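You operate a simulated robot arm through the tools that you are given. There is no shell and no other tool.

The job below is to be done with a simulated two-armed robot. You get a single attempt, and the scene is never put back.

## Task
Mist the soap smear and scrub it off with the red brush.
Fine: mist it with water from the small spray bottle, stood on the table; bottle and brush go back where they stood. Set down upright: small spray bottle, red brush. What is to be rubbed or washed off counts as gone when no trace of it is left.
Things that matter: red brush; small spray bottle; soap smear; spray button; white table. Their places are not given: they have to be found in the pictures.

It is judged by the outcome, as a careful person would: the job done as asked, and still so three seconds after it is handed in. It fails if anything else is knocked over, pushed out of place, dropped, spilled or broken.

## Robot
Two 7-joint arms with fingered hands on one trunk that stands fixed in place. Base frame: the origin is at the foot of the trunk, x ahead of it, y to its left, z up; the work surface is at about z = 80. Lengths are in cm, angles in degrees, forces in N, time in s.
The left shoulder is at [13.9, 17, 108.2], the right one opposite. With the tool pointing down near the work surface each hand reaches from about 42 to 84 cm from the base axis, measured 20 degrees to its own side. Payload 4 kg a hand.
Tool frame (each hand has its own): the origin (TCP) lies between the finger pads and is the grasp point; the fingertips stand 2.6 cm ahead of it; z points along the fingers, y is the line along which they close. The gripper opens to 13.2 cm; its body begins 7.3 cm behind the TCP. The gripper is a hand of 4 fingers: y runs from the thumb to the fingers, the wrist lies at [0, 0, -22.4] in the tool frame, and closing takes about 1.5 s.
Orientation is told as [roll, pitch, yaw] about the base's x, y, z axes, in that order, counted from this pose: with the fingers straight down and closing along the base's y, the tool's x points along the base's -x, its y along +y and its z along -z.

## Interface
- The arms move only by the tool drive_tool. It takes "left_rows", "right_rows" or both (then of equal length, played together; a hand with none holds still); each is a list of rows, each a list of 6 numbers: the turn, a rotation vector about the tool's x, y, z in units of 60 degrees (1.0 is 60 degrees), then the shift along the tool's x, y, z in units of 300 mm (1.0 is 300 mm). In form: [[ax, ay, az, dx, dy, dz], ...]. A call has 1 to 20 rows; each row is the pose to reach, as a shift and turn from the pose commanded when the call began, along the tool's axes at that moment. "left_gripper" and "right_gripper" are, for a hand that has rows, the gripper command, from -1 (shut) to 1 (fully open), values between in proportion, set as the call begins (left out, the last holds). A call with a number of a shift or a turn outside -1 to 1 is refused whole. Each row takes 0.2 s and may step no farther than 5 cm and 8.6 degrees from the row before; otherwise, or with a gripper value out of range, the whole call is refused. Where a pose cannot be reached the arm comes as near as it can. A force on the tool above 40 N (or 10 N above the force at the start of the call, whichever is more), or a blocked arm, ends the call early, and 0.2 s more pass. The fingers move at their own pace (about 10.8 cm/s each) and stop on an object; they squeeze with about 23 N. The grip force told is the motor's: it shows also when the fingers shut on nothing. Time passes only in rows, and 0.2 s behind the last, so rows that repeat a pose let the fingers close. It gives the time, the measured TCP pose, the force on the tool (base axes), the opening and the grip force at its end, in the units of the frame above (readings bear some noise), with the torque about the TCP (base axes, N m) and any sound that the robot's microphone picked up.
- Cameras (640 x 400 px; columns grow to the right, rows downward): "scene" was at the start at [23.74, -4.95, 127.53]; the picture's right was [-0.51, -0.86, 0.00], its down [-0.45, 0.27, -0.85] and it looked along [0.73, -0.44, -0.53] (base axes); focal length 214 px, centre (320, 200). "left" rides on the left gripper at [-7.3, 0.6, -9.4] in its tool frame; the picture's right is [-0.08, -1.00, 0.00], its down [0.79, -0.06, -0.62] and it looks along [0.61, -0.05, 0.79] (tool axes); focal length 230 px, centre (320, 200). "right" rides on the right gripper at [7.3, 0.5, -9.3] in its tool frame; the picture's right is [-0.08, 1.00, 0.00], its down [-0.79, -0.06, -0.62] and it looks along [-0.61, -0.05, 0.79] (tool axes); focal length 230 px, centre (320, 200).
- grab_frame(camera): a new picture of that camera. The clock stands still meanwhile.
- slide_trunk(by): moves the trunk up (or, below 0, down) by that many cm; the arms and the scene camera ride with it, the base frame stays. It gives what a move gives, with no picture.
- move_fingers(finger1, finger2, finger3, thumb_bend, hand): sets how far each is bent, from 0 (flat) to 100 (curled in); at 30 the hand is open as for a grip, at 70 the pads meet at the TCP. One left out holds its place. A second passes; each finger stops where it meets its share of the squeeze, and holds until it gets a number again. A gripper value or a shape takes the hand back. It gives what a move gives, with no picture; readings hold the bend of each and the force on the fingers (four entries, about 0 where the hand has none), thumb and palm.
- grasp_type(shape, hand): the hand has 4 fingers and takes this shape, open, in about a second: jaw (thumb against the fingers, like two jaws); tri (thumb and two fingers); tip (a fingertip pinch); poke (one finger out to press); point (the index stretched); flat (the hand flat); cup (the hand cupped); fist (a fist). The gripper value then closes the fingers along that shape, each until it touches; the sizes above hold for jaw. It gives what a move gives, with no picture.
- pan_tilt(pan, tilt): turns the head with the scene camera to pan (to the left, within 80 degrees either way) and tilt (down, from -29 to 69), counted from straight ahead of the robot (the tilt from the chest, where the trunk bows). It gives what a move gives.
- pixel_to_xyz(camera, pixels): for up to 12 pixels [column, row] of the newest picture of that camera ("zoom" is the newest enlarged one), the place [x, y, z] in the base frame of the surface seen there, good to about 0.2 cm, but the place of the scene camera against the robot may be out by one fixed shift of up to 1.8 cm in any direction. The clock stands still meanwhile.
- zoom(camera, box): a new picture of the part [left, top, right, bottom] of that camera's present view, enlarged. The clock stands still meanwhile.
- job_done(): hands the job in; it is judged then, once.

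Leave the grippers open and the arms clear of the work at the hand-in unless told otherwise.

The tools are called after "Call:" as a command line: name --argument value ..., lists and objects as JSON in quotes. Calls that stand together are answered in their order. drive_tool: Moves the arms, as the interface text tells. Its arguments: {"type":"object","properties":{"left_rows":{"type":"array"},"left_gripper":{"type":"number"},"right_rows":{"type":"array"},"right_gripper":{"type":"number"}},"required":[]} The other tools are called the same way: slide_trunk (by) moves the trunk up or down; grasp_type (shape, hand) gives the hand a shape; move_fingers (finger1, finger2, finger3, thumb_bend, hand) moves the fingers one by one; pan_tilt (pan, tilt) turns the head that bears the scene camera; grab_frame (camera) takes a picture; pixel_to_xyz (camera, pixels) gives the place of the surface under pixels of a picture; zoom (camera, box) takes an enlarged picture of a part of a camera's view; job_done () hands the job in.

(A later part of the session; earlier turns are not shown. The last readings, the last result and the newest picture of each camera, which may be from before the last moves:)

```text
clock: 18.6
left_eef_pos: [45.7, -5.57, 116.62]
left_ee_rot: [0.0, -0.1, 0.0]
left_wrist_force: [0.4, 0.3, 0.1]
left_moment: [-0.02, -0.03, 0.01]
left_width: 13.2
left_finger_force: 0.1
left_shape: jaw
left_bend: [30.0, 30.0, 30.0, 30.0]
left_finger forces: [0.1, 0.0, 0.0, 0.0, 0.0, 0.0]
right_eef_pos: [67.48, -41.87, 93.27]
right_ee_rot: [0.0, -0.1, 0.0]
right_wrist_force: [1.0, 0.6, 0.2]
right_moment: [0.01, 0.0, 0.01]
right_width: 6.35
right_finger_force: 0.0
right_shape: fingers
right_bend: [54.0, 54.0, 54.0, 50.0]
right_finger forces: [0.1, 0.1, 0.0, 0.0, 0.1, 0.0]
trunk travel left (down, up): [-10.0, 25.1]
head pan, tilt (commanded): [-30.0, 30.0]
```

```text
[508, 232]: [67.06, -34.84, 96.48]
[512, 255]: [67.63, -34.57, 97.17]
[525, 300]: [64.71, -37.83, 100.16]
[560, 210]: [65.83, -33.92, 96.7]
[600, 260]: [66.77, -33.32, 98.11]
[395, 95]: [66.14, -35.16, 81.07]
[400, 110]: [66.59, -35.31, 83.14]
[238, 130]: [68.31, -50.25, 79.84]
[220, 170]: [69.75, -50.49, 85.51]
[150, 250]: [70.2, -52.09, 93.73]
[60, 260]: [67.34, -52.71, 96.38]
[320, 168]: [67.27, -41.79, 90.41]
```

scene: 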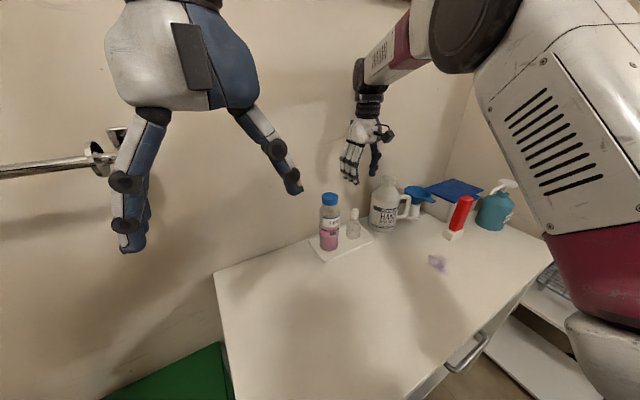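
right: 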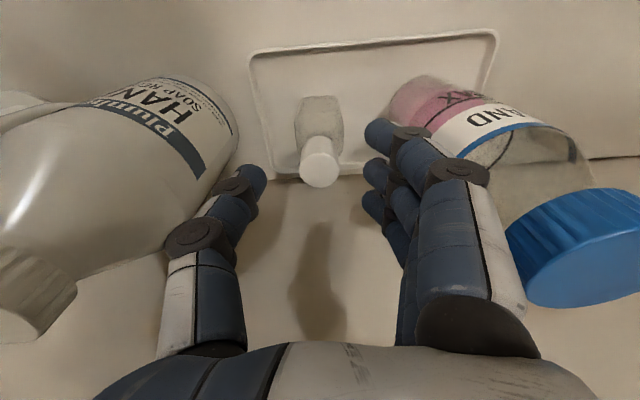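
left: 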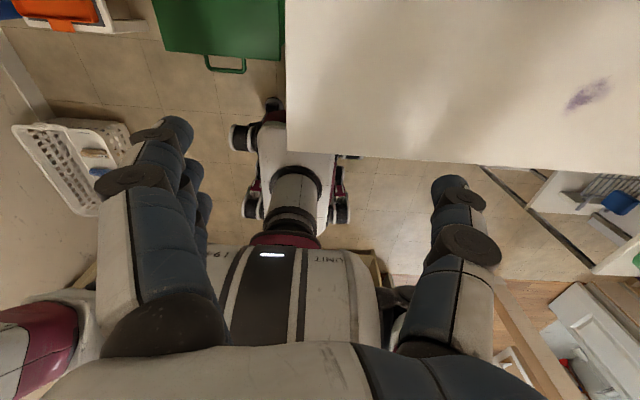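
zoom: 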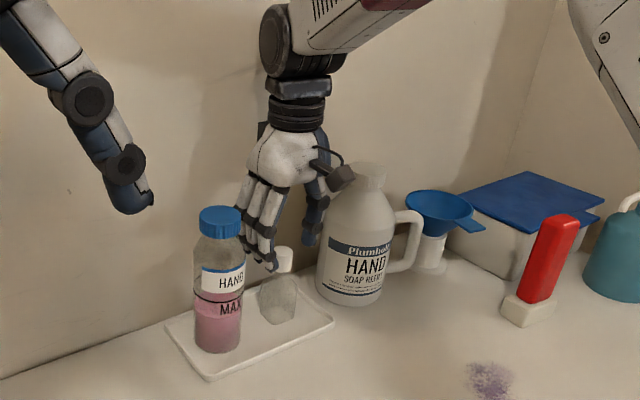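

Clearance is ample (cap edge y≈−34.8). Lowering straight down to z≈85.3 around the bottle body.

Call:
drive_tool --right_rows '[[0, 0, 0, 0, 0, 0.05], [0, 0, 0, 0, 0, 0.1], [0, 0, 0, 0, 0, 0.15], [0, 0, 0, 0, 0, 0.2], [0, 0, 0, 0, 0, 0.235], [0, 0, 0, 0, 0, 0.265], [0, 0, 0, 0, 0, 0.265]]'

Call:
grab_frame --camera "right"

Call:
zoom --camera "scene" --box '[300, 110, 440, 270]'

```text
clock: 20.2
left_eef_pos: [45.66, -5.65, 116.64]
left_ee_rot: [-0.1, 0.0, 0.0]
left_wrist_force: [0.0, 0.7, -0.4]
left_moment: [0.03, 0.03, 0.01]
left_width: 13.2
left_finger_force: 0.1
left_shape: jaw
left_bend: [30.0, 30.0, 30.0, 30.0]
left_finger forces: [0.0, 0.1, 0.0, 0.0, 0.1, 0.0]
right_eef_pos: [67.55, -41.83, 85.14]
right_ee_rot: [-0.1, 0.0, -0.1]
right_wrist_force: [0.8, -0.8, 0.1]
right_moment: [0.0, 0.0, -0.01]
right_width: 6.34
right_finger_force: 0.0
right_shape: fingers
right_bend: [54.0, 54.0, 54.0, 50.0]
right_finger forces: [0.1, 0.0, 0.0, 0.1, 0.0, 0.1]
trunk travel left (down, up): [-10.0, 25.1]
head pan, tilt (commanded): [-30.0, 30.0]
```

```text
taken
```

right: 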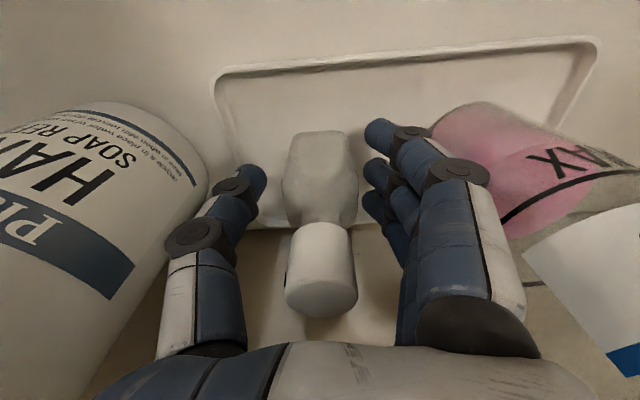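

```text
2.50 times, centred on (370, 190) of scene
```

zoom: 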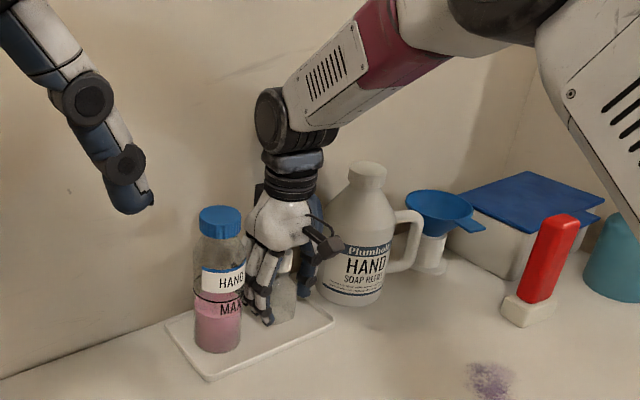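

The hand straddles the bottle, no contact. I'll first even out the thumb to 55, then close all fingers on the body.

Call:
move_fingers --hand "right" --thumb_bend 55

Call:
move_fingers --hand "right" --finger1 80 --finger2 80 --finger3 80 --thumb_bend 80

Call:
grab_frame --camera "right"

```text
clock: 21.2
left_eef_pos: [45.73, -5.56, 116.61]
left_ee_rot: [0.0, -0.1, 0.0]
left_wrist_force: [-0.4, -0.8, -0.1]
left_moment: [-0.01, -0.01, -0.02]
left_width: 13.17
left_finger_force: 0.0
left_shape: jaw
left_bend: [30.0, 30.0, 30.0, 30.0]
left_finger forces: [0.0, 0.0, 0.0, 0.1, 0.1, 0.1]
right_eef_pos: [67.47, -41.94, 85.13]
right_ee_rot: [0.0, 0.0, 0.0]
right_wrist_force: [0.3, 0.4, -0.6]
right_moment: [-0.02, 0.01, -0.02]
right_width: 5.62
right_finger_force: 0.0
right_shape: fingers
right_bend: [54.0, 54.0, 54.0, 55.0]
right_finger forces: [0.0, 0.1, 0.0, 0.0, 0.0, 0.0]
trunk travel left (down, up): [-10.0, 25.1]
head pan, tilt (commanded): [-30.0, 30.0]
```

```text
clock: 22.2
left_eef_pos: [45.71, -5.56, 116.59]
left_ee_rot: [0.0, 0.0, -0.1]
left_wrist_force: [0.2, 0.2, 0.1]
left_moment: [0.01, 0.01, -0.03]
left_width: 13.21
left_finger_force: 0.1
left_shape: jaw
left_bend: [30.0, 30.0, 30.0, 30.0]
left_finger forces: [0.1, 0.1, 0.0, 0.1, 0.0, 0.1]
right_eef_pos: [67.5, -41.91, 85.14]
right_ee_rot: [0.1, -0.1, 0.0]
right_wrist_force: [0.1, -0.6, -0.1]
right_moment: [0.03, 0.03, -0.01]
right_width: 3.24
right_finger_force: 21.5
right_shape: fingers
right_bend: [65.0, 60.0, 65.0, 65.0]
right_finger forces: [7.0, 7.8, 7.2, 0.0, 22.1, 0.2]
trunk travel left (down, up): [-10.0, 25.1]
head pan, tilt (commanded): [-30.0, 30.0]
```

```text
taken
```

right: 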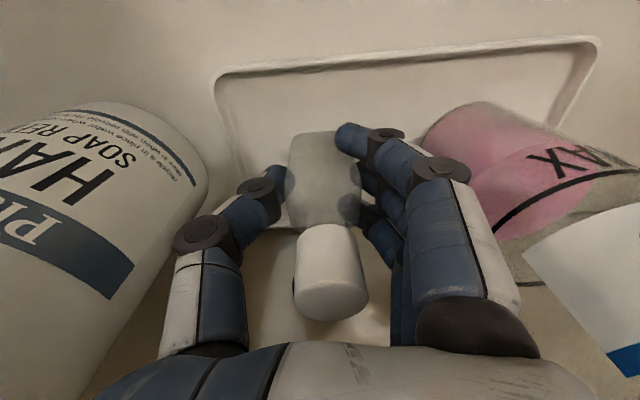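

Gripped: each finger ~7 N, thumb 22 N. The bottle shifted slightly toward +y during the grip; I'll measure the cap now so that I can compensate when returning it.

Call:
pixel_to_xyz --camera "right" --pixels '[[332, 300], [332, 250], [305, 270], [362, 270], [325, 150], [345, 300], [320, 300]]'

```text
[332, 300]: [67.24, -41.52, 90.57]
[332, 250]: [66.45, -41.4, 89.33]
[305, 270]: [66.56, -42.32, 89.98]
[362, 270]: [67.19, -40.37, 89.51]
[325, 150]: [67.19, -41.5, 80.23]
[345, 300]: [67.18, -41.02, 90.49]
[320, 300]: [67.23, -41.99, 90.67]
```

Cap centre is now y≈−41.4 (shift +0.5). Lifting 6 cm straight up slowly.

Call:
drive_tool --right_rows '[[0, 0, 0, 0, 0, -0.02], [0, 0, 0, 0, 0, -0.05], [0, 0, 0, 0, 0, -0.09], [0, 0, 0, 0, 0, -0.13], [0, 0, 0, 0, 0, -0.17], [0, 0, 0, 0, 0, -0.2], [0, 0, 0, 0, 0, -0.2]]'

Call:
grab_frame --camera "right"

Call:
zoom --camera "scene" --box '[300, 110, 440, 270]'

```text
clock: 23.8
left_eef_pos: [45.67, -5.61, 116.61]
left_ee_rot: [0.0, 0.0, 0.0]
left_wrist_force: [0.2, -0.6, 0.4]
left_moment: [-0.03, 0.02, 0.01]
left_width: 13.2
left_finger_force: 0.1
left_shape: jaw
left_bend: [30.0, 30.0, 30.0, 30.0]
left_finger forces: [0.0, 0.1, 0.0, 0.1, 0.0, 0.0]
right_eef_pos: [67.59, -41.93, 91.27]
right_ee_rot: [0.0, -0.1, 0.0]
right_wrist_force: [-0.3, -0.3, -1.2]
right_moment: [0.02, 0.0, 0.04]
right_width: 3.21
right_finger_force: 22.2
right_shape: fingers
right_bend: [65.0, 60.0, 65.0, 65.0]
right_finger forces: [7.4, 8.0, 7.6, 0.0, 21.9, 0.0]
trunk travel left (down, up): [-10.0, 25.1]
head pan, tilt (commanded): [-30.0, 30.0]
```

```text
taken
```

right: 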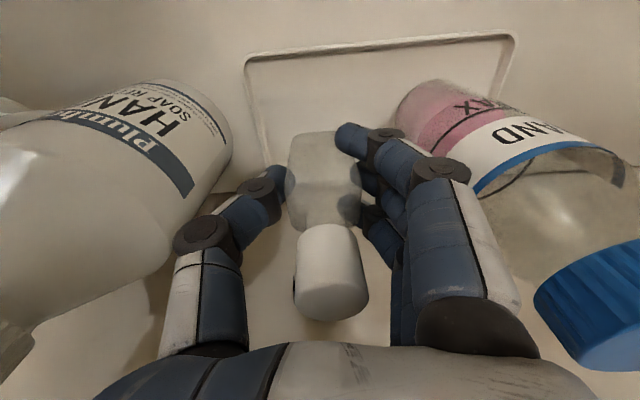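

```text
2.50 times, centred on (370, 190) of scene
```

zoom: 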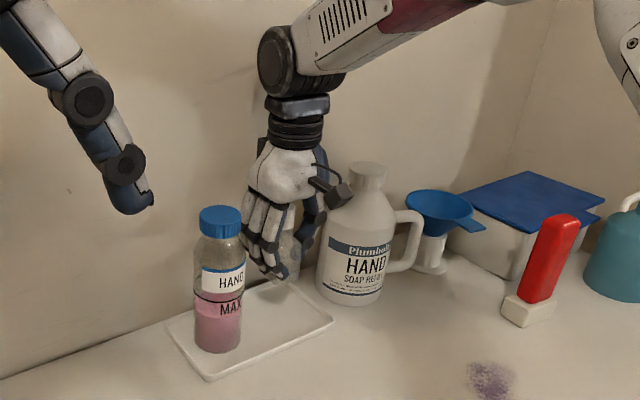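

Held well, bottle is free of the tray. Moving back toward the robot (−x) 22 cm at this height, to the +y side of the smear.

Call:
drive_tool --right_rows '[[0, 0, 0, 0.04, 0, -0.01], [0, 0, 0, 0.1, 0, -0.02], [0, 0, 0, 0.17, 0, -0.02], [0, 0, 0, 0.24, 0, -0.02], [0, 0, 0, 0.31, 0, -0.02], [0, 0, 0, 0.38, 0, -0.02], [0, 0, 0, 0.45, 0, -0.02], [0, 0, 0, 0.52, 0, -0.02], [0, 0, 0, 0.59, 0, -0.02], [0, 0, 0, 0.65, 0, -0.02], [0, 0, 0, 0.7, 0, -0.02], [0, 0, 0, 0.733, -0.01, -0.02], [0, 0, 0, 0.733, -0.01, -0.02]]'

Call:
grab_frame --camera "right"

Call:
grab_frame --camera "scene"

```text
clock: 26.6
left_eef_pos: [45.79, -5.57, 116.62]
left_ee_rot: [0.0, 0.0, 0.0]
left_wrist_force: [0.1, 0.2, 0.2]
left_moment: [-0.01, 0.02, -0.02]
left_width: 13.18
left_finger_force: 0.0
left_shape: jaw
left_bend: [30.0, 30.0, 30.0, 30.0]
left_finger forces: [0.1, 0.0, 0.0, 0.0, 0.1, 0.0]
right_eef_pos: [45.53, -42.22, 91.93]
right_ee_rot: [0.1, 0.1, 0.1]
right_wrist_force: [0.4, 0.3, -0.7]
right_moment: [0.01, 0.03, 0.0]
right_width: 3.17
right_finger_force: 24.7
right_shape: fingers
right_bend: [65.0, 60.0, 65.0, 65.0]
right_finger forces: [9.6, 8.2, 9.7, 0.0, 21.0, 0.1]
trunk travel left (down, up): [-10.0, 25.1]
head pan, tilt (commanded): [-30.0, 30.0]
```

```text
taken
```

right: 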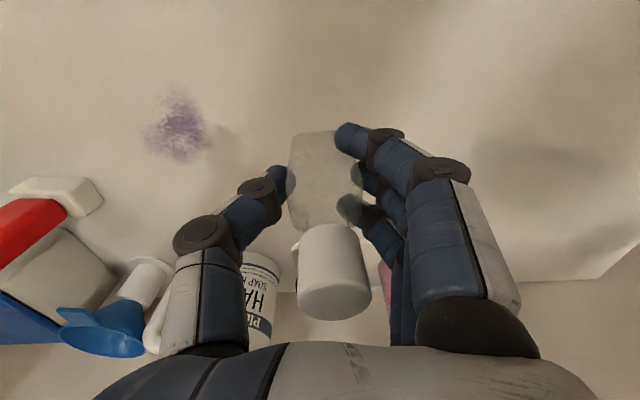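

```text
taken
```

scene: 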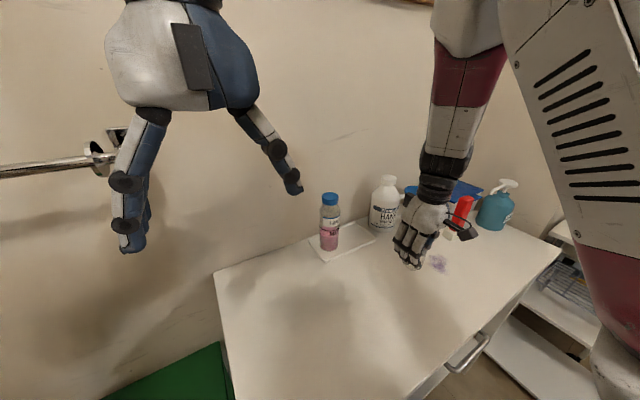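

Now in place above the table. I'll measure the smear and the held bottle from this view, and zoom on the cap to check the nozzle heading.

Call:
zoom --camera "right" --box '[260, 110, 400, 330]'

Call:
pixel_to_xyz --camera "right" --pixels '[[182, 130], [180, 95], [150, 128], [205, 140], [180, 160], [335, 300], [300, 270], [372, 275], [320, 300], [350, 300], [325, 180], [230, 130]]'

```text
1.82 times, centred on (330, 220) of right
```

zoom: 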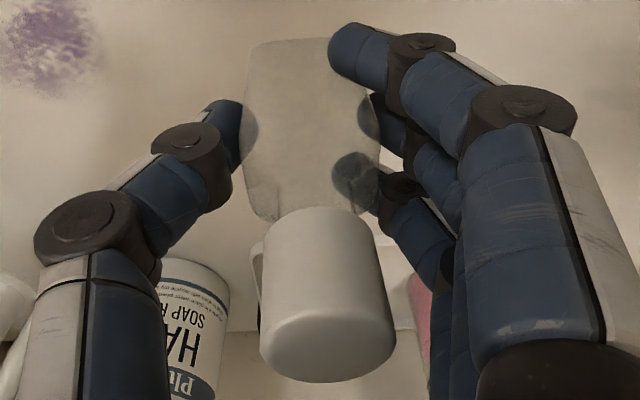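

```text
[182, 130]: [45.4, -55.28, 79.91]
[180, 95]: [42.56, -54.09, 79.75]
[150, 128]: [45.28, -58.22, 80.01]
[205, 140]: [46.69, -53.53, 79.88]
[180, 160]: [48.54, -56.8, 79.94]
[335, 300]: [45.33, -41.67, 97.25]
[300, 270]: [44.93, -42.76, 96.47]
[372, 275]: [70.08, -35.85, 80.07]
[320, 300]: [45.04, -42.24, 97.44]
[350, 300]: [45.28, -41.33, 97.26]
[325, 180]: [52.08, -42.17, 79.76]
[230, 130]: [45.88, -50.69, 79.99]
```

The bottle is upright in line with the smear (x≈45.4), ~13.8 cm from its centre (y −55.5). Lowering to TCP z≈85.3.

Call:
drive_tool --right_rows '[[0, 0, 0, 0, 0, 0.04], [0, 0, 0, 0, 0, 0.09], [0, 0, 0, 0, 0, 0.14], [0, 0, 0, 0, 0, 0.18], [0, 0, 0, 0, 0, 0.21], [0, 0, 0, 0, 0, 0.22], [0, 0, 0, 0, 0, 0.22]]'

Call:
drive_tool --right_rows '[[0, 0, 0, 0, 0, 0.004], [0, 0, 0, 0, 0, 0.008], [0, 0, 0, 0, 0, 0.008]]'

```text
clock: 28.2
left_eef_pos: [45.75, -5.64, 116.66]
left_ee_rot: [-0.1, 0.1, -0.2]
left_wrist_force: [0.1, 0.4, 0.1]
left_moment: [0.02, 0.0, -0.03]
left_width: 13.17
left_finger_force: 0.0
left_shape: jaw
left_bend: [30.0, 30.0, 30.0, 30.0]
left_finger forces: [0.1, 0.1, 0.1, 0.0, 0.1, 0.0]
right_eef_pos: [45.49, -42.12, 85.22]
right_ee_rot: [0.0, -0.1, 0.0]
right_wrist_force: [-1.3, 0.2, 0.3]
right_moment: [0.01, -0.02, 0.0]
right_width: 3.17
right_finger_force: 24.5
right_shape: fingers
right_bend: [65.0, 60.0, 65.0, 65.0]
right_finger forces: [9.7, 8.2, 9.7, 0.0, 21.1, 0.1]
trunk travel left (down, up): [-10.0, 25.1]
head pan, tilt (commanded): [-30.0, 30.0]
```

```text
clock: 29.0
left_eef_pos: [45.72, -5.62, 116.62]
left_ee_rot: [0.0, 0.0, 0.0]
left_wrist_force: [-0.5, 0.6, 0.8]
left_moment: [0.0, -0.01, 0.0]
left_width: 13.19
left_finger_force: 0.0
left_shape: jaw
left_bend: [30.0, 30.0, 30.0, 30.0]
left_finger forces: [0.1, 0.1, 0.0, 0.1, 0.0, 0.0]
right_eef_pos: [45.63, -42.27, 85.14]
right_ee_rot: [0.0, -0.1, 0.1]
right_wrist_force: [0.5, -0.4, -0.8]
right_moment: [0.01, 0.03, 0.06]
right_width: 3.16
right_finger_force: 24.0
right_shape: fingers
right_bend: [65.0, 60.0, 65.0, 65.0]
right_finger forces: [9.8, 8.2, 9.9, 0.1, 21.1, 0.0]
trunk travel left (down, up): [-10.0, 25.1]
head pan, tilt (commanded): [-30.0, 30.0]
```

No contact yet (Fz ≈ −0.8, just the bottle's weight). Continue in small steps.

Call:
drive_tool --right_rows '[[0, 0, 0, 0, 0, 0.003], [0, 0, 0, 0, 0, 0.006], [0, 0, 0, 0, 0, 0.006]]'

Call:
drive_tool --right_rows '[[0, 0, 0, 0, 0, 0.003], [0, 0, 0, 0, 0, 0.006], [0, 0, 0, 0, 0, 0.006]]'

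```text
clock: 29.8
left_eef_pos: [45.62, -5.67, 116.53]
left_ee_rot: [0.0, -0.1, 0.1]
left_wrist_force: [-0.1, -0.1, 1.2]
left_moment: [-0.05, 0.04, 0.02]
left_width: 13.18
left_finger_force: 0.1
left_shape: jaw
left_bend: [30.0, 30.0, 30.0, 30.0]
left_finger forces: [0.0, 0.0, 0.1, 0.0, 0.0, 0.1]
right_eef_pos: [45.49, -42.15, 84.87]
right_ee_rot: [-0.1, -0.1, 0.0]
right_wrist_force: [-0.3, 0.3, -0.3]
right_moment: [0.01, -0.03, 0.0]
right_width: 3.17
right_finger_force: 24.3
right_shape: fingers
right_bend: [65.0, 60.0, 65.0, 65.0]
right_finger forces: [9.9, 8.2, 9.8, 0.0, 21.1, 0.0]
trunk travel left (down, up): [-10.0, 25.1]
head pan, tilt (commanded): [-30.0, 30.0]
```

```text
clock: 30.6
left_eef_pos: [45.78, -5.68, 116.62]
left_ee_rot: [-0.1, -0.1, -0.1]
left_wrist_force: [-0.9, 0.3, 0.1]
left_moment: [-0.02, -0.02, 0.02]
left_width: 13.19
left_finger_force: 0.0
left_shape: jaw
left_bend: [30.0, 30.0, 30.0, 30.0]
left_finger forces: [0.1, 0.0, 0.0, 0.0, 0.0, 0.0]
right_eef_pos: [45.43, -42.18, 84.65]
right_ee_rot: [0.0, -0.1, 0.0]
right_wrist_force: [0.3, -1.1, 2.7]
right_moment: [-0.01, 0.01, -0.01]
right_width: 3.17
right_finger_force: 25.4
right_shape: fingers
right_bend: [65.0, 60.0, 66.0, 65.0]
right_finger forces: [10.1, 8.1, 10.1, 0.1, 22.0, 0.1]
trunk travel left (down, up): [-10.0, 25.1]
head pan, tilt (commanded): [-30.0, 30.0]
```

Contact felt (Fz +2.7 N at z 84.65). Now release: open fingers and thumb to 48.

Call:
move_fingers --hand "right" --finger1 48 --finger2 48 --finger3 48 --thumb_bend 48

Call:
grab_frame --camera "right"

```text
clock: 31.6
left_eef_pos: [45.7, -5.65, 116.64]
left_ee_rot: [0.0, -0.1, 0.0]
left_wrist_force: [-0.2, -0.6, -0.1]
left_moment: [0.0, 0.01, 0.0]
left_width: 13.21
left_finger_force: 0.1
left_shape: jaw
left_bend: [30.0, 30.0, 30.0, 30.0]
left_finger forces: [0.1, 0.0, 0.0, 0.0, 0.1, 0.1]
right_eef_pos: [45.56, -42.21, 84.58]
right_ee_rot: [-0.1, -0.1, 0.1]
right_wrist_force: [0.7, 0.2, -0.1]
right_moment: [0.0, 0.01, -0.02]
right_width: 7.63
right_finger_force: 0.0
right_shape: fingers
right_bend: [48.0, 48.0, 48.0, 48.0]
right_finger forces: [0.0, 0.1, 0.0, 0.0, 0.0, 0.1]
trunk travel left (down, up): [-10.0, 25.1]
head pan, tilt (commanded): [-30.0, 30.0]
```

```text
taken
```

right: 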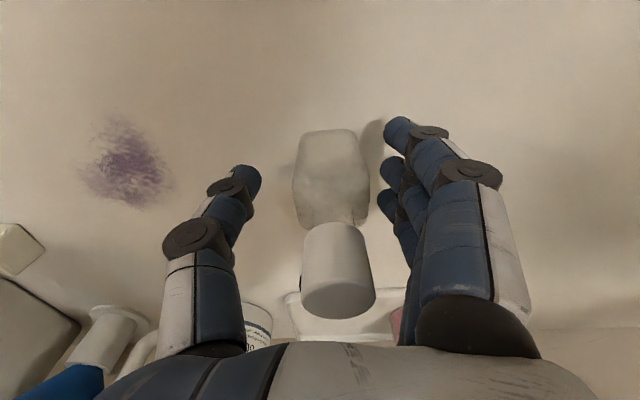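

The bottle stands by itself. I retreat straight up about 20 cm.

Call:
drive_tool --right_rows '[[0, 0, 0, 0, 0, -0.05], [0, 0, 0, 0, 0, -0.13], [0, 0, 0, 0, 0, -0.22], [0, 0, 0, 0, 0, -0.33], [0, 0, 0, 0, 0, -0.45], [0, 0, 0, 0, 0, -0.57], [0, 0, 0, 0, 0, -0.67], [0, 0, 0, 0, 0, -0.67]]'

Call:
grasp_type --hand "right" --shape "poke"

Call:
grab_frame --camera "right"

Call:
grab_frame --camera "scene"

```text
clock: 33.4
left_eef_pos: [45.76, -5.6, 116.62]
left_ee_rot: [0.0, 0.0, -0.1]
left_wrist_force: [0.0, -0.9, -0.6]
left_moment: [0.01, -0.03, 0.03]
left_width: 13.18
left_finger_force: 0.0
left_shape: jaw
left_bend: [30.0, 30.0, 30.0, 30.0]
left_finger forces: [0.1, 0.0, 0.0, 0.0, 0.0, 0.0]
right_eef_pos: [45.36, -42.28, 104.6]
right_ee_rot: [1.0, -0.2, -0.4]
right_wrist_force: [-0.1, -0.4, 0.6]
right_moment: [0.05, 0.0, 0.01]
right_width: 7.67
right_finger_force: 0.1
right_shape: fingers
right_bend: [48.0, 48.0, 48.0, 48.0]
right_finger forces: [0.1, 0.1, 0.0, 0.1, 0.1, 0.0]
trunk travel left (down, up): [-10.0, 25.1]
head pan, tilt (commanded): [-30.0, 30.0]
```

```text
clock: 34.3
left_eef_pos: [45.64, -5.65, 116.71]
left_ee_rot: [0.1, -0.1, -0.1]
left_wrist_force: [0.9, 0.9, 0.1]
left_moment: [0.0, 0.01, 0.0]
left_width: 13.19
left_finger_force: 0.1
left_shape: jaw
left_bend: [30.0, 30.0, 30.0, 30.0]
left_finger forces: [0.0, 0.0, 0.0, 0.0, 0.0, 0.1]
right_eef_pos: [45.25, -42.47, 104.42]
right_ee_rot: [0.7, 0.0, -0.5]
right_wrist_force: [-0.5, 0.2, -0.1]
right_moment: [0.01, 0.0, -0.01]
right_width: 0.0
right_finger_force: 0.1
right_shape: poke
right_bend: [100.0, 100.0, 100.0, 46.0]
right_finger forces: [0.0, 0.1, 0.0, 0.1, 0.0, 0.1]
trunk travel left (down, up): [-10.0, 25.1]
head pan, tilt (commanded): [-30.0, 30.0]
```

```text
taken
```

right: 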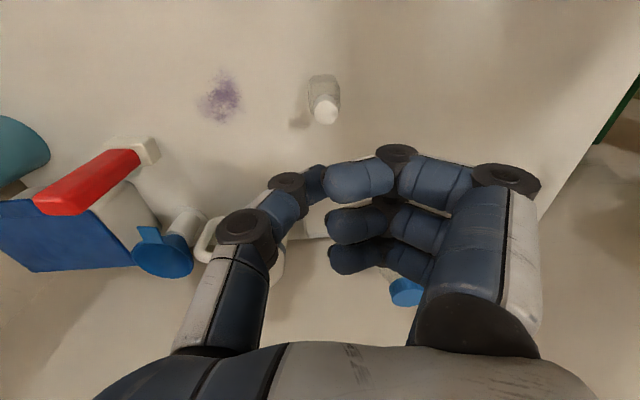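

```text
taken
```

scene: 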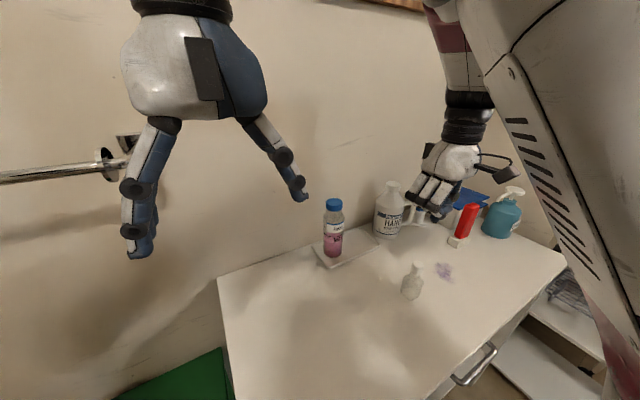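

The bottle stands at the +y side of the smear. I'll look at the "poke" shape closely.

Call:
zoom --camera "scene" --box '[370, 120, 530, 260]'

Call:
zoom --camera "scene" --box '[380, 230, 480, 310]'

```text
2.86 times, centred on (450, 190) of scene
```

zoom: 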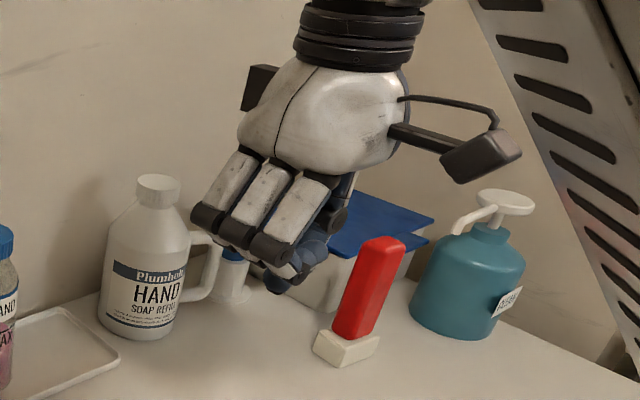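

```text
5.00 times, centred on (430, 270) of scene
```

zoom: 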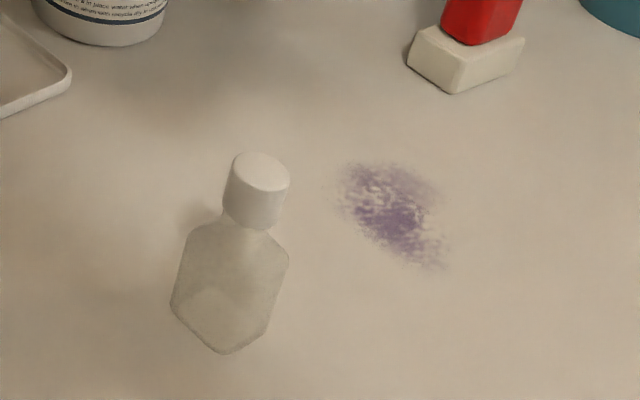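

The "poke" shape looks like a fist here. I prefer pressing with the thumb (on the −y side of the hand) so the rest of the hand stays on the +y side, out of the spray path: fingers curled, thumb at 40.

Call:
move_fingers --hand "right" --finger1 100 --finger2 100 --finger3 100 --thumb_bend 38

Call:
grab_frame --camera "right"

Call:
zoom --camera "scene" --box '[370, 120, 530, 260]'

```text
clock: 35.3
left_eef_pos: [45.75, -5.55, 116.6]
left_ee_rot: [0.0, 0.0, 0.0]
left_wrist_force: [-0.2, 0.3, 0.8]
left_moment: [0.02, 0.02, 0.02]
left_width: 13.18
left_finger_force: 0.1
left_shape: jaw
left_bend: [30.0, 30.0, 30.0, 30.0]
left_finger forces: [0.1, 0.0, 0.1, 0.0, 0.1, 0.1]
right_eef_pos: [45.3, -42.46, 104.43]
right_ee_rot: [0.8, 0.0, -0.6]
right_wrist_force: [-0.1, 0.4, 0.2]
right_moment: [0.01, -0.01, 0.01]
right_width: 5.51
right_finger_force: 0.0
right_shape: fingers
right_bend: [100.0, 100.0, 100.0, 38.0]
right_finger forces: [0.1, 0.0, 0.1, 0.0, 0.0, 0.0]
trunk travel left (down, up): [-10.0, 25.1]
head pan, tilt (commanded): [-30.0, 30.0]
```

```text
taken
```

right: 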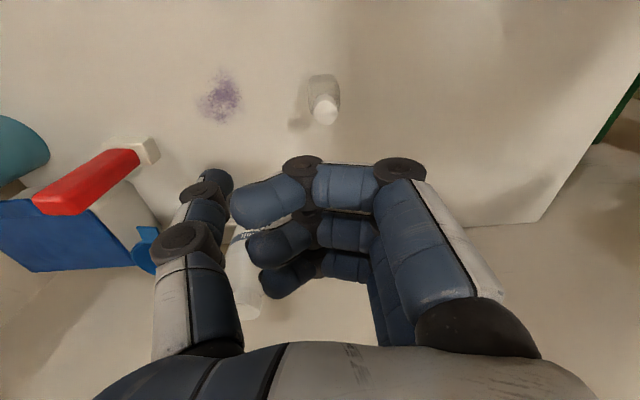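

```text
2.86 times, centred on (450, 190) of scene
```

zoom: 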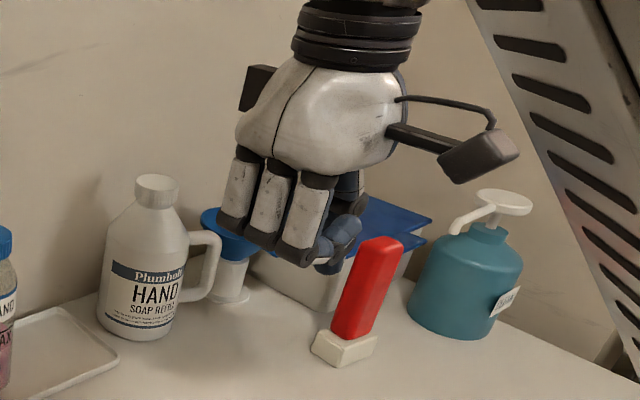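

Call:
pixel_to_xyz --camera "right" --pixels '[[213, 172], [225, 180], [222, 195], [205, 190], [265, 195], [345, 180], [302, 162], [398, 165], [240, 205], [324, 113], [324, 90], [222, 97]]'

```text
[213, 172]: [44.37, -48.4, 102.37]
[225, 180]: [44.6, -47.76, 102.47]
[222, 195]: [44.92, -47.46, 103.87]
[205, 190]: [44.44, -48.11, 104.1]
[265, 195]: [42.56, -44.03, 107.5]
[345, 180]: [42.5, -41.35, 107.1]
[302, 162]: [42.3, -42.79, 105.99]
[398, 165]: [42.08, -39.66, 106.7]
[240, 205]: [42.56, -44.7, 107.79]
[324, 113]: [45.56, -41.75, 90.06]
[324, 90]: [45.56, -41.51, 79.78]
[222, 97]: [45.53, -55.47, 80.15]
```

Thumb tip is at about TCP + (0, −5.65, −2.6); cap top at (45.56,−41.75,90.06). I'll move the hand so the thumb tip is over the cap, at TCP (45.5,−36.1,96), tip ~3.4 cm above the cap.

Call:
drive_tool --right_rows '[[0.004, 0, -0.003, 0, 0.05, 0], [0.008, 0, -0.006, -0.003, 0.1, 0.03], [0.013, 0, -0.01, -0.007, 0.16, 0.1], [0.013, 0, -0.01, -0.007, 0.212, 0.18], [0.013, 0, -0.01, -0.007, 0.212, 0.25], [0.013, 0, -0.01, -0.007, 0.212, 0.28], [0.013, 0, -0.01, -0.007, 0.212, 0.28]]'

Call:
grab_frame --camera "right"

Call:
grab_frame --camera "scene"

```text
clock: 36.9
left_eef_pos: [45.67, -5.69, 116.67]
left_ee_rot: [0.0, -0.1, 0.0]
left_wrist_force: [0.2, -0.3, -0.7]
left_moment: [0.01, -0.02, 0.01]
left_width: 13.19
left_finger_force: 0.0
left_shape: jaw
left_bend: [30.0, 30.0, 30.0, 30.0]
left_finger forces: [0.0, 0.0, 0.0, 0.0, 0.1, 0.0]
right_eef_pos: [45.37, -36.77, 95.06]
right_ee_rot: [2.6, 0.5, -1.4]
right_wrist_force: [-1.0, 0.9, 0.4]
right_moment: [0.03, 0.01, 0.0]
right_width: 5.49
right_finger_force: 0.1
right_shape: fingers
right_bend: [100.0, 100.0, 100.0, 38.0]
right_finger forces: [0.0, 0.1, 0.0, 0.0, 0.0, 0.0]
right hand out of reach, approached as far as the arm can: row 2, 3, 4, 5, 6, 7
trunk travel left (down, up): [-10.0, 25.1]
head pan, tilt (commanded): [-30.0, 30.0]
```

```text
taken
```

right: 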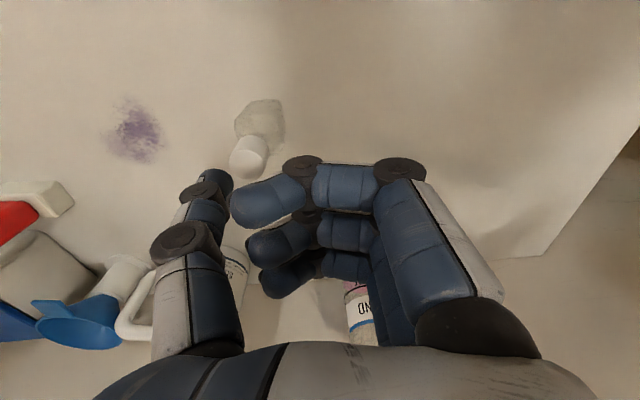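

```text
taken
```

scene: 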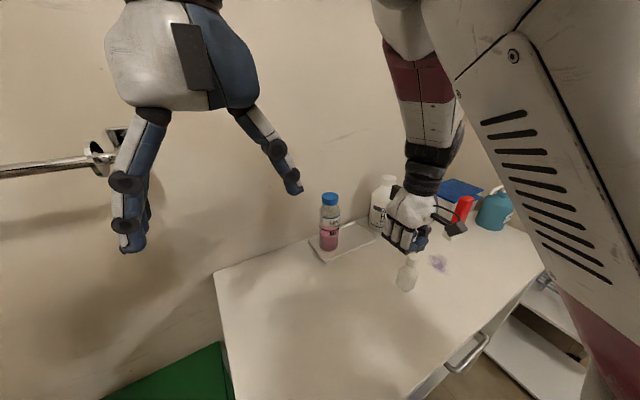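

Slightly at the reach limit (roll 2.6). I'll measure the thumb tip versus the cap now.

Call:
pixel_to_xyz --camera "right" --pixels '[[213, 172], [225, 180], [248, 162], [240, 150], [262, 152], [246, 175], [265, 195], [302, 162], [137, 135], [255, 110]]'

Call:
zoom --camera "right" --box '[160, 80, 320, 220]'

Call:
zoom --camera "scene" --box '[370, 200, 470, 300]'

```text
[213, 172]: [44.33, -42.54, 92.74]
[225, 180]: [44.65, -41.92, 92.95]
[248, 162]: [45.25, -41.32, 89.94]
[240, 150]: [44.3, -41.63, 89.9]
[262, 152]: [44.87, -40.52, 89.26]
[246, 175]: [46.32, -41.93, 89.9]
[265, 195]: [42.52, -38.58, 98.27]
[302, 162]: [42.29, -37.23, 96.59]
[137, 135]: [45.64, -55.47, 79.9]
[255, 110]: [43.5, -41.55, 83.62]
```

```text
2.86 times, centred on (240, 150) of right
```

zoom: 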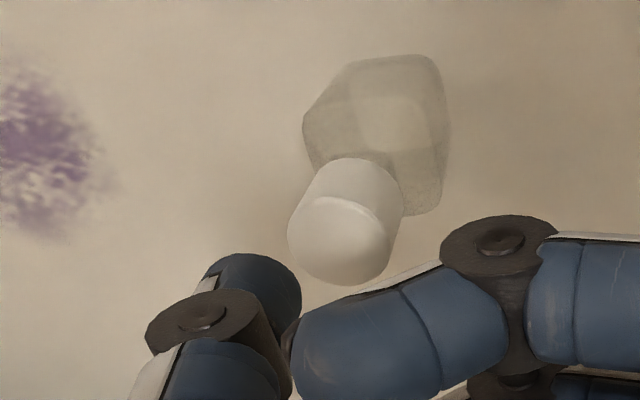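

```text
4.00 times, centred on (420, 250) of scene
```

zoom: 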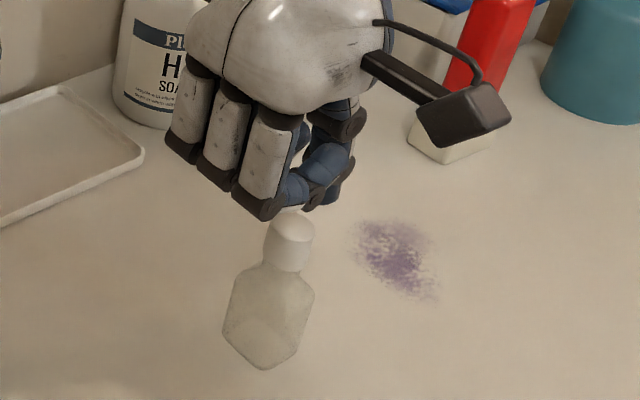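

The cap top centre is ≈(45.3,−41.6,89.95) and the thumb tip is ≈0.8 cm too far to −y. Bending the thumb a little more (43) brings the tip over the cap.

Call:
move_fingers --hand "right" --thumb_bend 43

Call:
grab_frame --camera "right"

Call:
zoom --camera "right" --box '[160, 80, 320, 220]'

Call:
pixel_to_xyz --camera "zoom" --pixels '[[290, 270], [310, 290], [330, 230], [280, 300], [340, 240], [300, 220], [260, 260]]'

```text
clock: 37.9
left_eef_pos: [45.65, -5.59, 116.59]
left_ee_rot: [0.0, 0.0, 0.1]
left_wrist_force: [1.1, -0.1, 0.5]
left_moment: [0.0, 0.02, -0.01]
left_width: 13.2
left_finger_force: 0.1
left_shape: jaw
left_bend: [30.0, 30.0, 30.0, 30.0]
left_finger forces: [0.0, 0.0, 0.0, 0.1, 0.0, 0.0]
right_eef_pos: [45.51, -36.49, 95.22]
right_ee_rot: [2.7, 0.0, -1.3]
right_wrist_force: [-0.6, 0.4, 0.5]
right_moment: [0.0, 0.0, 0.0]
right_width: 5.21
right_finger_force: 0.0
right_shape: fingers
right_bend: [100.0, 100.0, 100.0, 43.0]
right_finger forces: [0.0, 0.1, 0.1, 0.0, 0.0, 0.0]
trunk travel left (down, up): [-10.0, 25.1]
head pan, tilt (commanded): [-30.0, 30.0]
```

```text
taken
```

right: 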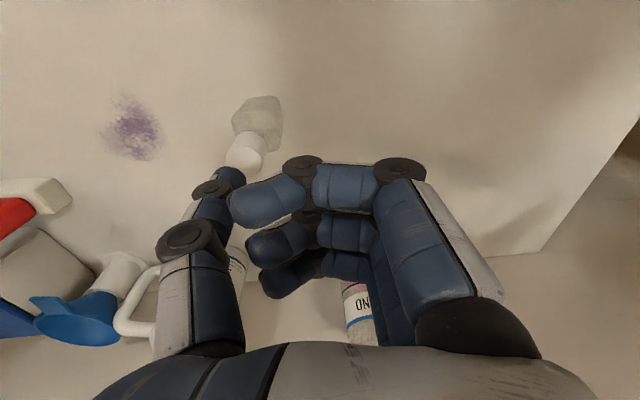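

```text
2.86 times, centred on (240, 150) of right
```

zoom: 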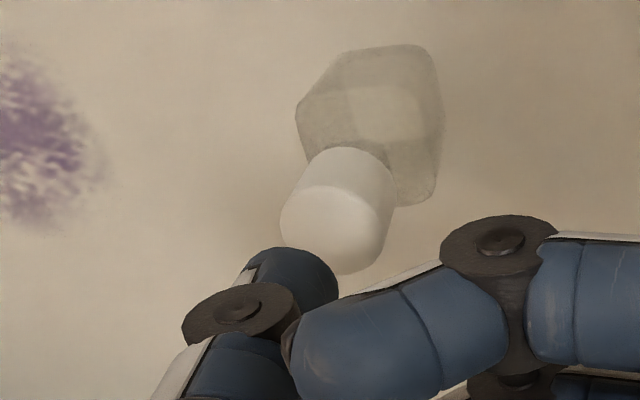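

```text
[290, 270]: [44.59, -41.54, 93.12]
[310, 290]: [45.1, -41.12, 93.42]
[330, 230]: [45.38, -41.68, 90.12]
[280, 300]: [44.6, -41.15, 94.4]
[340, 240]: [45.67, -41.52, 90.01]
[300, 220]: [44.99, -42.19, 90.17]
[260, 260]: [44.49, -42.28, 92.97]
```

Thumb tip ≈(45.4,−41.6), right over the cap. Lowering 2 cm, then small steps while watching force and sound.

Call:
drive_tool --right_rows '[[0, 0, 0, 0, -0.001, 0.02], [0, 0, 0, 0, -0.002, 0.04], [0, 0, 0, 0, -0.003, 0.06], [0, 0, 0, 0, -0.003, 0.06]]'

Call:
zoom --camera "right" --box '[160, 80, 320, 220]'

```text
clock: 38.9
left_eef_pos: [45.79, -5.58, 116.52]
left_ee_rot: [-0.1, -0.2, 0.0]
left_wrist_force: [-0.2, -0.2, -0.3]
left_moment: [0.04, 0.01, -0.02]
left_width: 13.21
left_finger_force: 0.0
left_shape: jaw
left_bend: [30.0, 30.0, 30.0, 30.0]
left_finger forces: [0.0, 0.0, 0.1, 0.0, 0.0, 0.1]
right_eef_pos: [45.83, -36.43, 94.02]
right_ee_rot: [0.2, 0.2, 0.0]
right_wrist_force: [0.0, 0.1, -0.1]
right_moment: [-0.02, 0.01, -0.02]
right_width: 5.18
right_finger_force: 0.0
right_shape: fingers
right_bend: [100.0, 100.0, 100.0, 43.0]
right_finger forces: [0.0, 0.0, 0.1, 0.1, 0.0, 0.1]
trunk travel left (down, up): [-10.0, 25.1]
head pan, tilt (commanded): [-30.0, 30.0]
```

```text
2.86 times, centred on (240, 150) of right
```

zoom: 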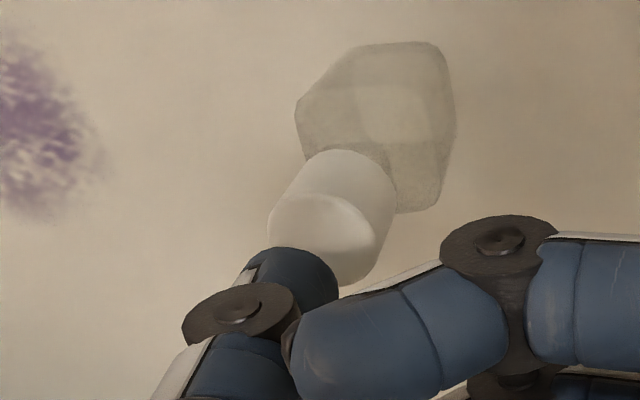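

Call:
pixel_to_xyz --camera "zoom" --pixels '[[290, 270], [310, 290], [330, 230], [260, 260], [320, 262], [350, 250], [285, 220]]'

Call:
zoom --camera "scene" --box '[370, 200, 470, 300]'

```text
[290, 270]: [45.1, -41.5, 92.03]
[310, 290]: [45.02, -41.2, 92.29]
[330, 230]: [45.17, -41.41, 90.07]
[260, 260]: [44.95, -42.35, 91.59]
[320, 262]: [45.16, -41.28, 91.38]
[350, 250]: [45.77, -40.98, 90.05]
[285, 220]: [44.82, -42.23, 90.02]
```

```text
4.00 times, centred on (420, 250) of scene
```

zoom: 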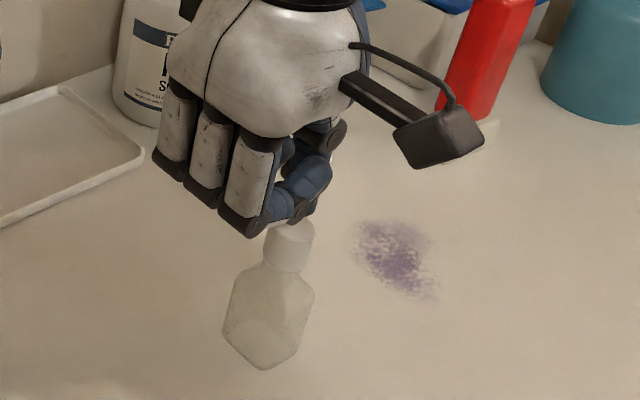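

Tip is ~1.2 cm above the cap, ~0.4 cm too far in +x; I'll shift −0.35 in x and lower in small steps.

Call:
drive_tool --right_rows '[[0, 0, 0, 0.006, 0, 0.01], [0, 0, 0, 0.012, 0, 0.02], [0, 0, 0, 0.012, 0, 0.03], [0, 0, 0, 0.012, 0, 0.034], [0, 0, 0, 0.012, 0, 0.038], [0, 0, 0, 0.012, 0, 0.038]]'

Call:
zoom --camera "right" --box '[160, 80, 320, 220]'

```text
clock: 40.3
left_eef_pos: [45.67, -5.68, 116.69]
left_ee_rot: [0.0, 0.0, 0.0]
left_wrist_force: [-0.1, -0.5, 0.2]
left_moment: [-0.06, -0.01, 0.0]
left_width: 13.2
left_finger_force: 0.1
left_shape: jaw
left_bend: [30.0, 30.0, 30.0, 30.0]
left_finger forces: [0.0, 0.0, 0.0, 0.0, 0.1, 0.1]
right_eef_pos: [45.67, -36.37, 93.28]
right_ee_rot: [-0.8, -0.3, 0.6]
right_wrist_force: [0.0, 0.0, 0.3]
right_moment: [-0.01, -0.04, -0.02]
right_width: 5.22
right_finger_force: 0.2
right_shape: fingers
right_bend: [100.0, 100.0, 100.0, 43.0]
right_finger forces: [0.0, 0.0, 0.0, 0.1, 0.3, 0.0]
trunk travel left (down, up): [-10.0, 25.1]
head pan, tilt (commanded): [-30.0, 30.0]
```

```text
2.86 times, centred on (240, 150) of right
```

zoom: 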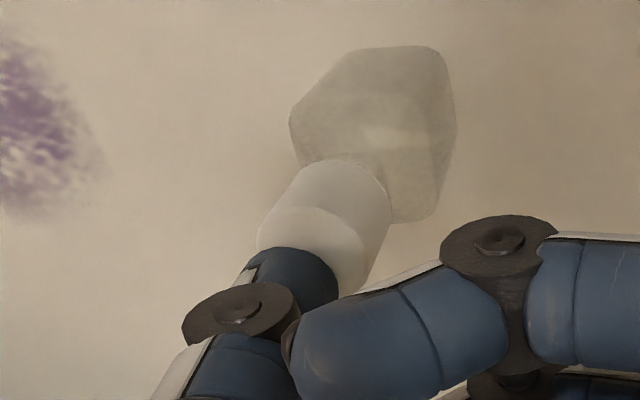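

Almost touching. Continue down ~0.4 cm in small rows.

Call:
drive_tool --right_rows '[[0, 0, 0, 0, 0, 0.004], [0, 0, 0, 0, 0, 0.008], [0, 0, 0, 0, 0, 0.012], [0, 0, 0, 0, 0, 0.012]]'

```text
clock: 41.3
left_eef_pos: [45.67, -5.57, 116.71]
left_ee_rot: [0.1, 0.0, -0.1]
left_wrist_force: [0.0, 1.3, 0.1]
left_moment: [0.0, -0.02, 0.0]
left_width: 13.2
left_finger_force: 0.1
left_shape: jaw
left_bend: [30.0, 30.0, 30.0, 30.0]
left_finger forces: [0.0, 0.1, 0.0, 0.0, 0.0, 0.0]
right_eef_pos: [45.69, -36.45, 92.81]
right_ee_rot: [-0.8, -0.1, 0.6]
right_wrist_force: [0.4, -0.2, 2.4]
right_moment: [-0.11, 0.0, -0.01]
right_width: 5.21
right_finger_force: 1.0
right_shape: fingers
right_bend: [100.0, 100.0, 100.0, 43.0]
right_finger forces: [0.0, 0.1, 0.0, 0.0, 2.0, 0.1]
trunk travel left (down, up): [-10.0, 25.1]
head pan, tilt (commanded): [-30.0, 30.0]
heard: click
```

A click was heard with Fz 2.4 N. I'll look at the smear and bottle.

Call:
grab_frame --camera "right"

Call:
zoom --camera "scene" --box '[380, 210, 480, 310]'

```text
taken
```

right: 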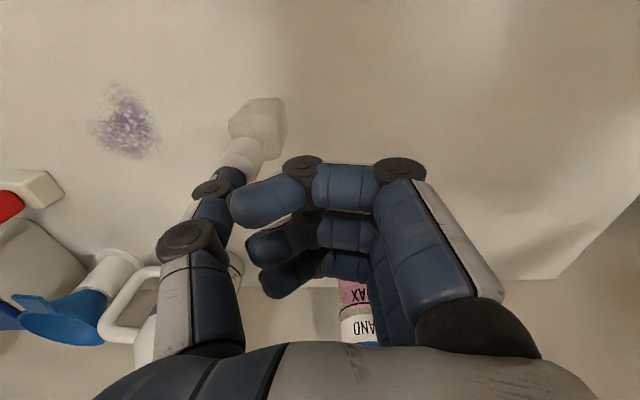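

```text
4.00 times, centred on (430, 260) of scene
```

zoom: 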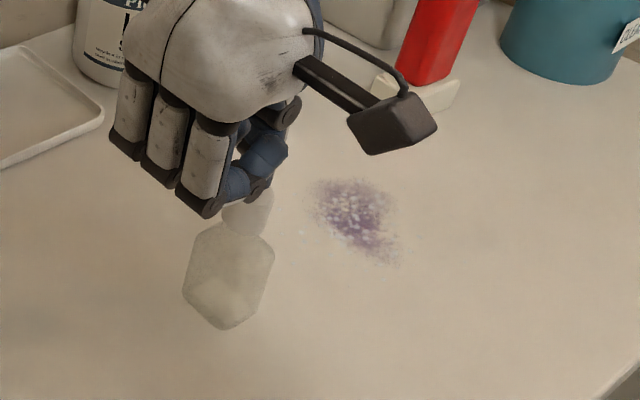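

The smear looks speckled now. Zooming in.

Call:
zoom --camera "right" --box '[60, 60, 220, 180]'

Call:
zoom --camera "scene" --box '[420, 240, 470, 285]'

```text
3.33 times, centred on (140, 120) of right
```

zoom: 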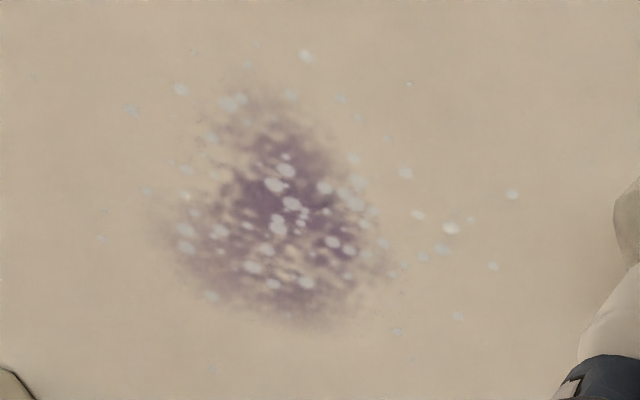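

```text
8.89 times, centred on (445, 262) of scene
```

zoom: 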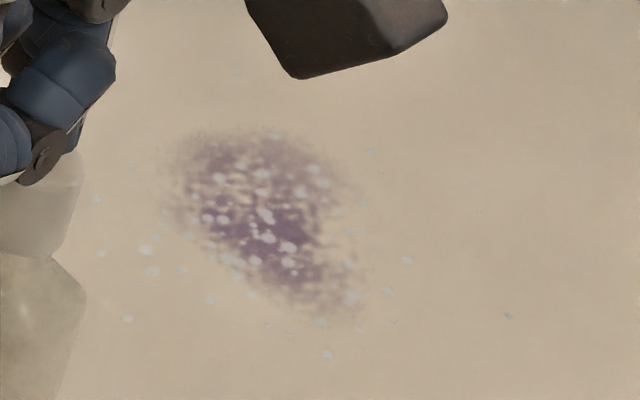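

Water droplets cover the smear. I'll release the button and give it one more press for good wetting.

Call:
drive_tool --right_rows '[[0, 0, 0, 0, 0, -0.012], [0, 0, 0, 0, 0, -0.024], [0, 0, 0, 0, 0, -0.024], [0, 0, 0, 0, 0, -0.024], [0, 0, 0, 0, 0, -0.012], [0, 0, 0, 0, 0, 0], [0, 0, 0, 0, 0, 0.002], [0, 0, 0, 0, 0, 0.002]]'

Call:
zoom --camera "right" --box '[60, 60, 300, 210]'

```text
clock: 43.1
left_eef_pos: [45.63, -5.52, 116.59]
left_ee_rot: [0.0, -0.1, 0.1]
left_wrist_force: [0.9, 0.1, 0.3]
left_moment: [0.03, -0.01, 0.03]
left_width: 13.2
left_finger_force: 0.1
left_shape: jaw
left_bend: [30.0, 30.0, 30.0, 30.0]
left_finger forces: [0.1, 0.0, 0.1, 0.0, 0.1, 0.0]
right_eef_pos: [45.77, -36.32, 92.76]
right_ee_rot: [-0.8, -0.1, 0.5]
right_wrist_force: [-1.4, 0.4, 2.2]
right_moment: [-0.15, 0.04, -0.04]
right_width: 5.24
right_finger_force: 1.3
right_shape: fingers
right_bend: [100.0, 100.0, 100.0, 43.0]
right_finger forces: [0.0, 0.1, 0.0, 0.0, 2.5, 0.0]
trunk travel left (down, up): [-10.0, 25.1]
head pan, tilt (commanded): [-30.0, 30.0]
heard: click
```

```text
2.67 times, centred on (180, 135) of right
```

zoom: 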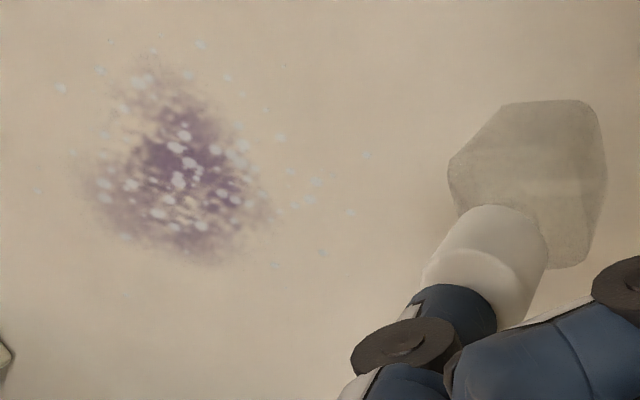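

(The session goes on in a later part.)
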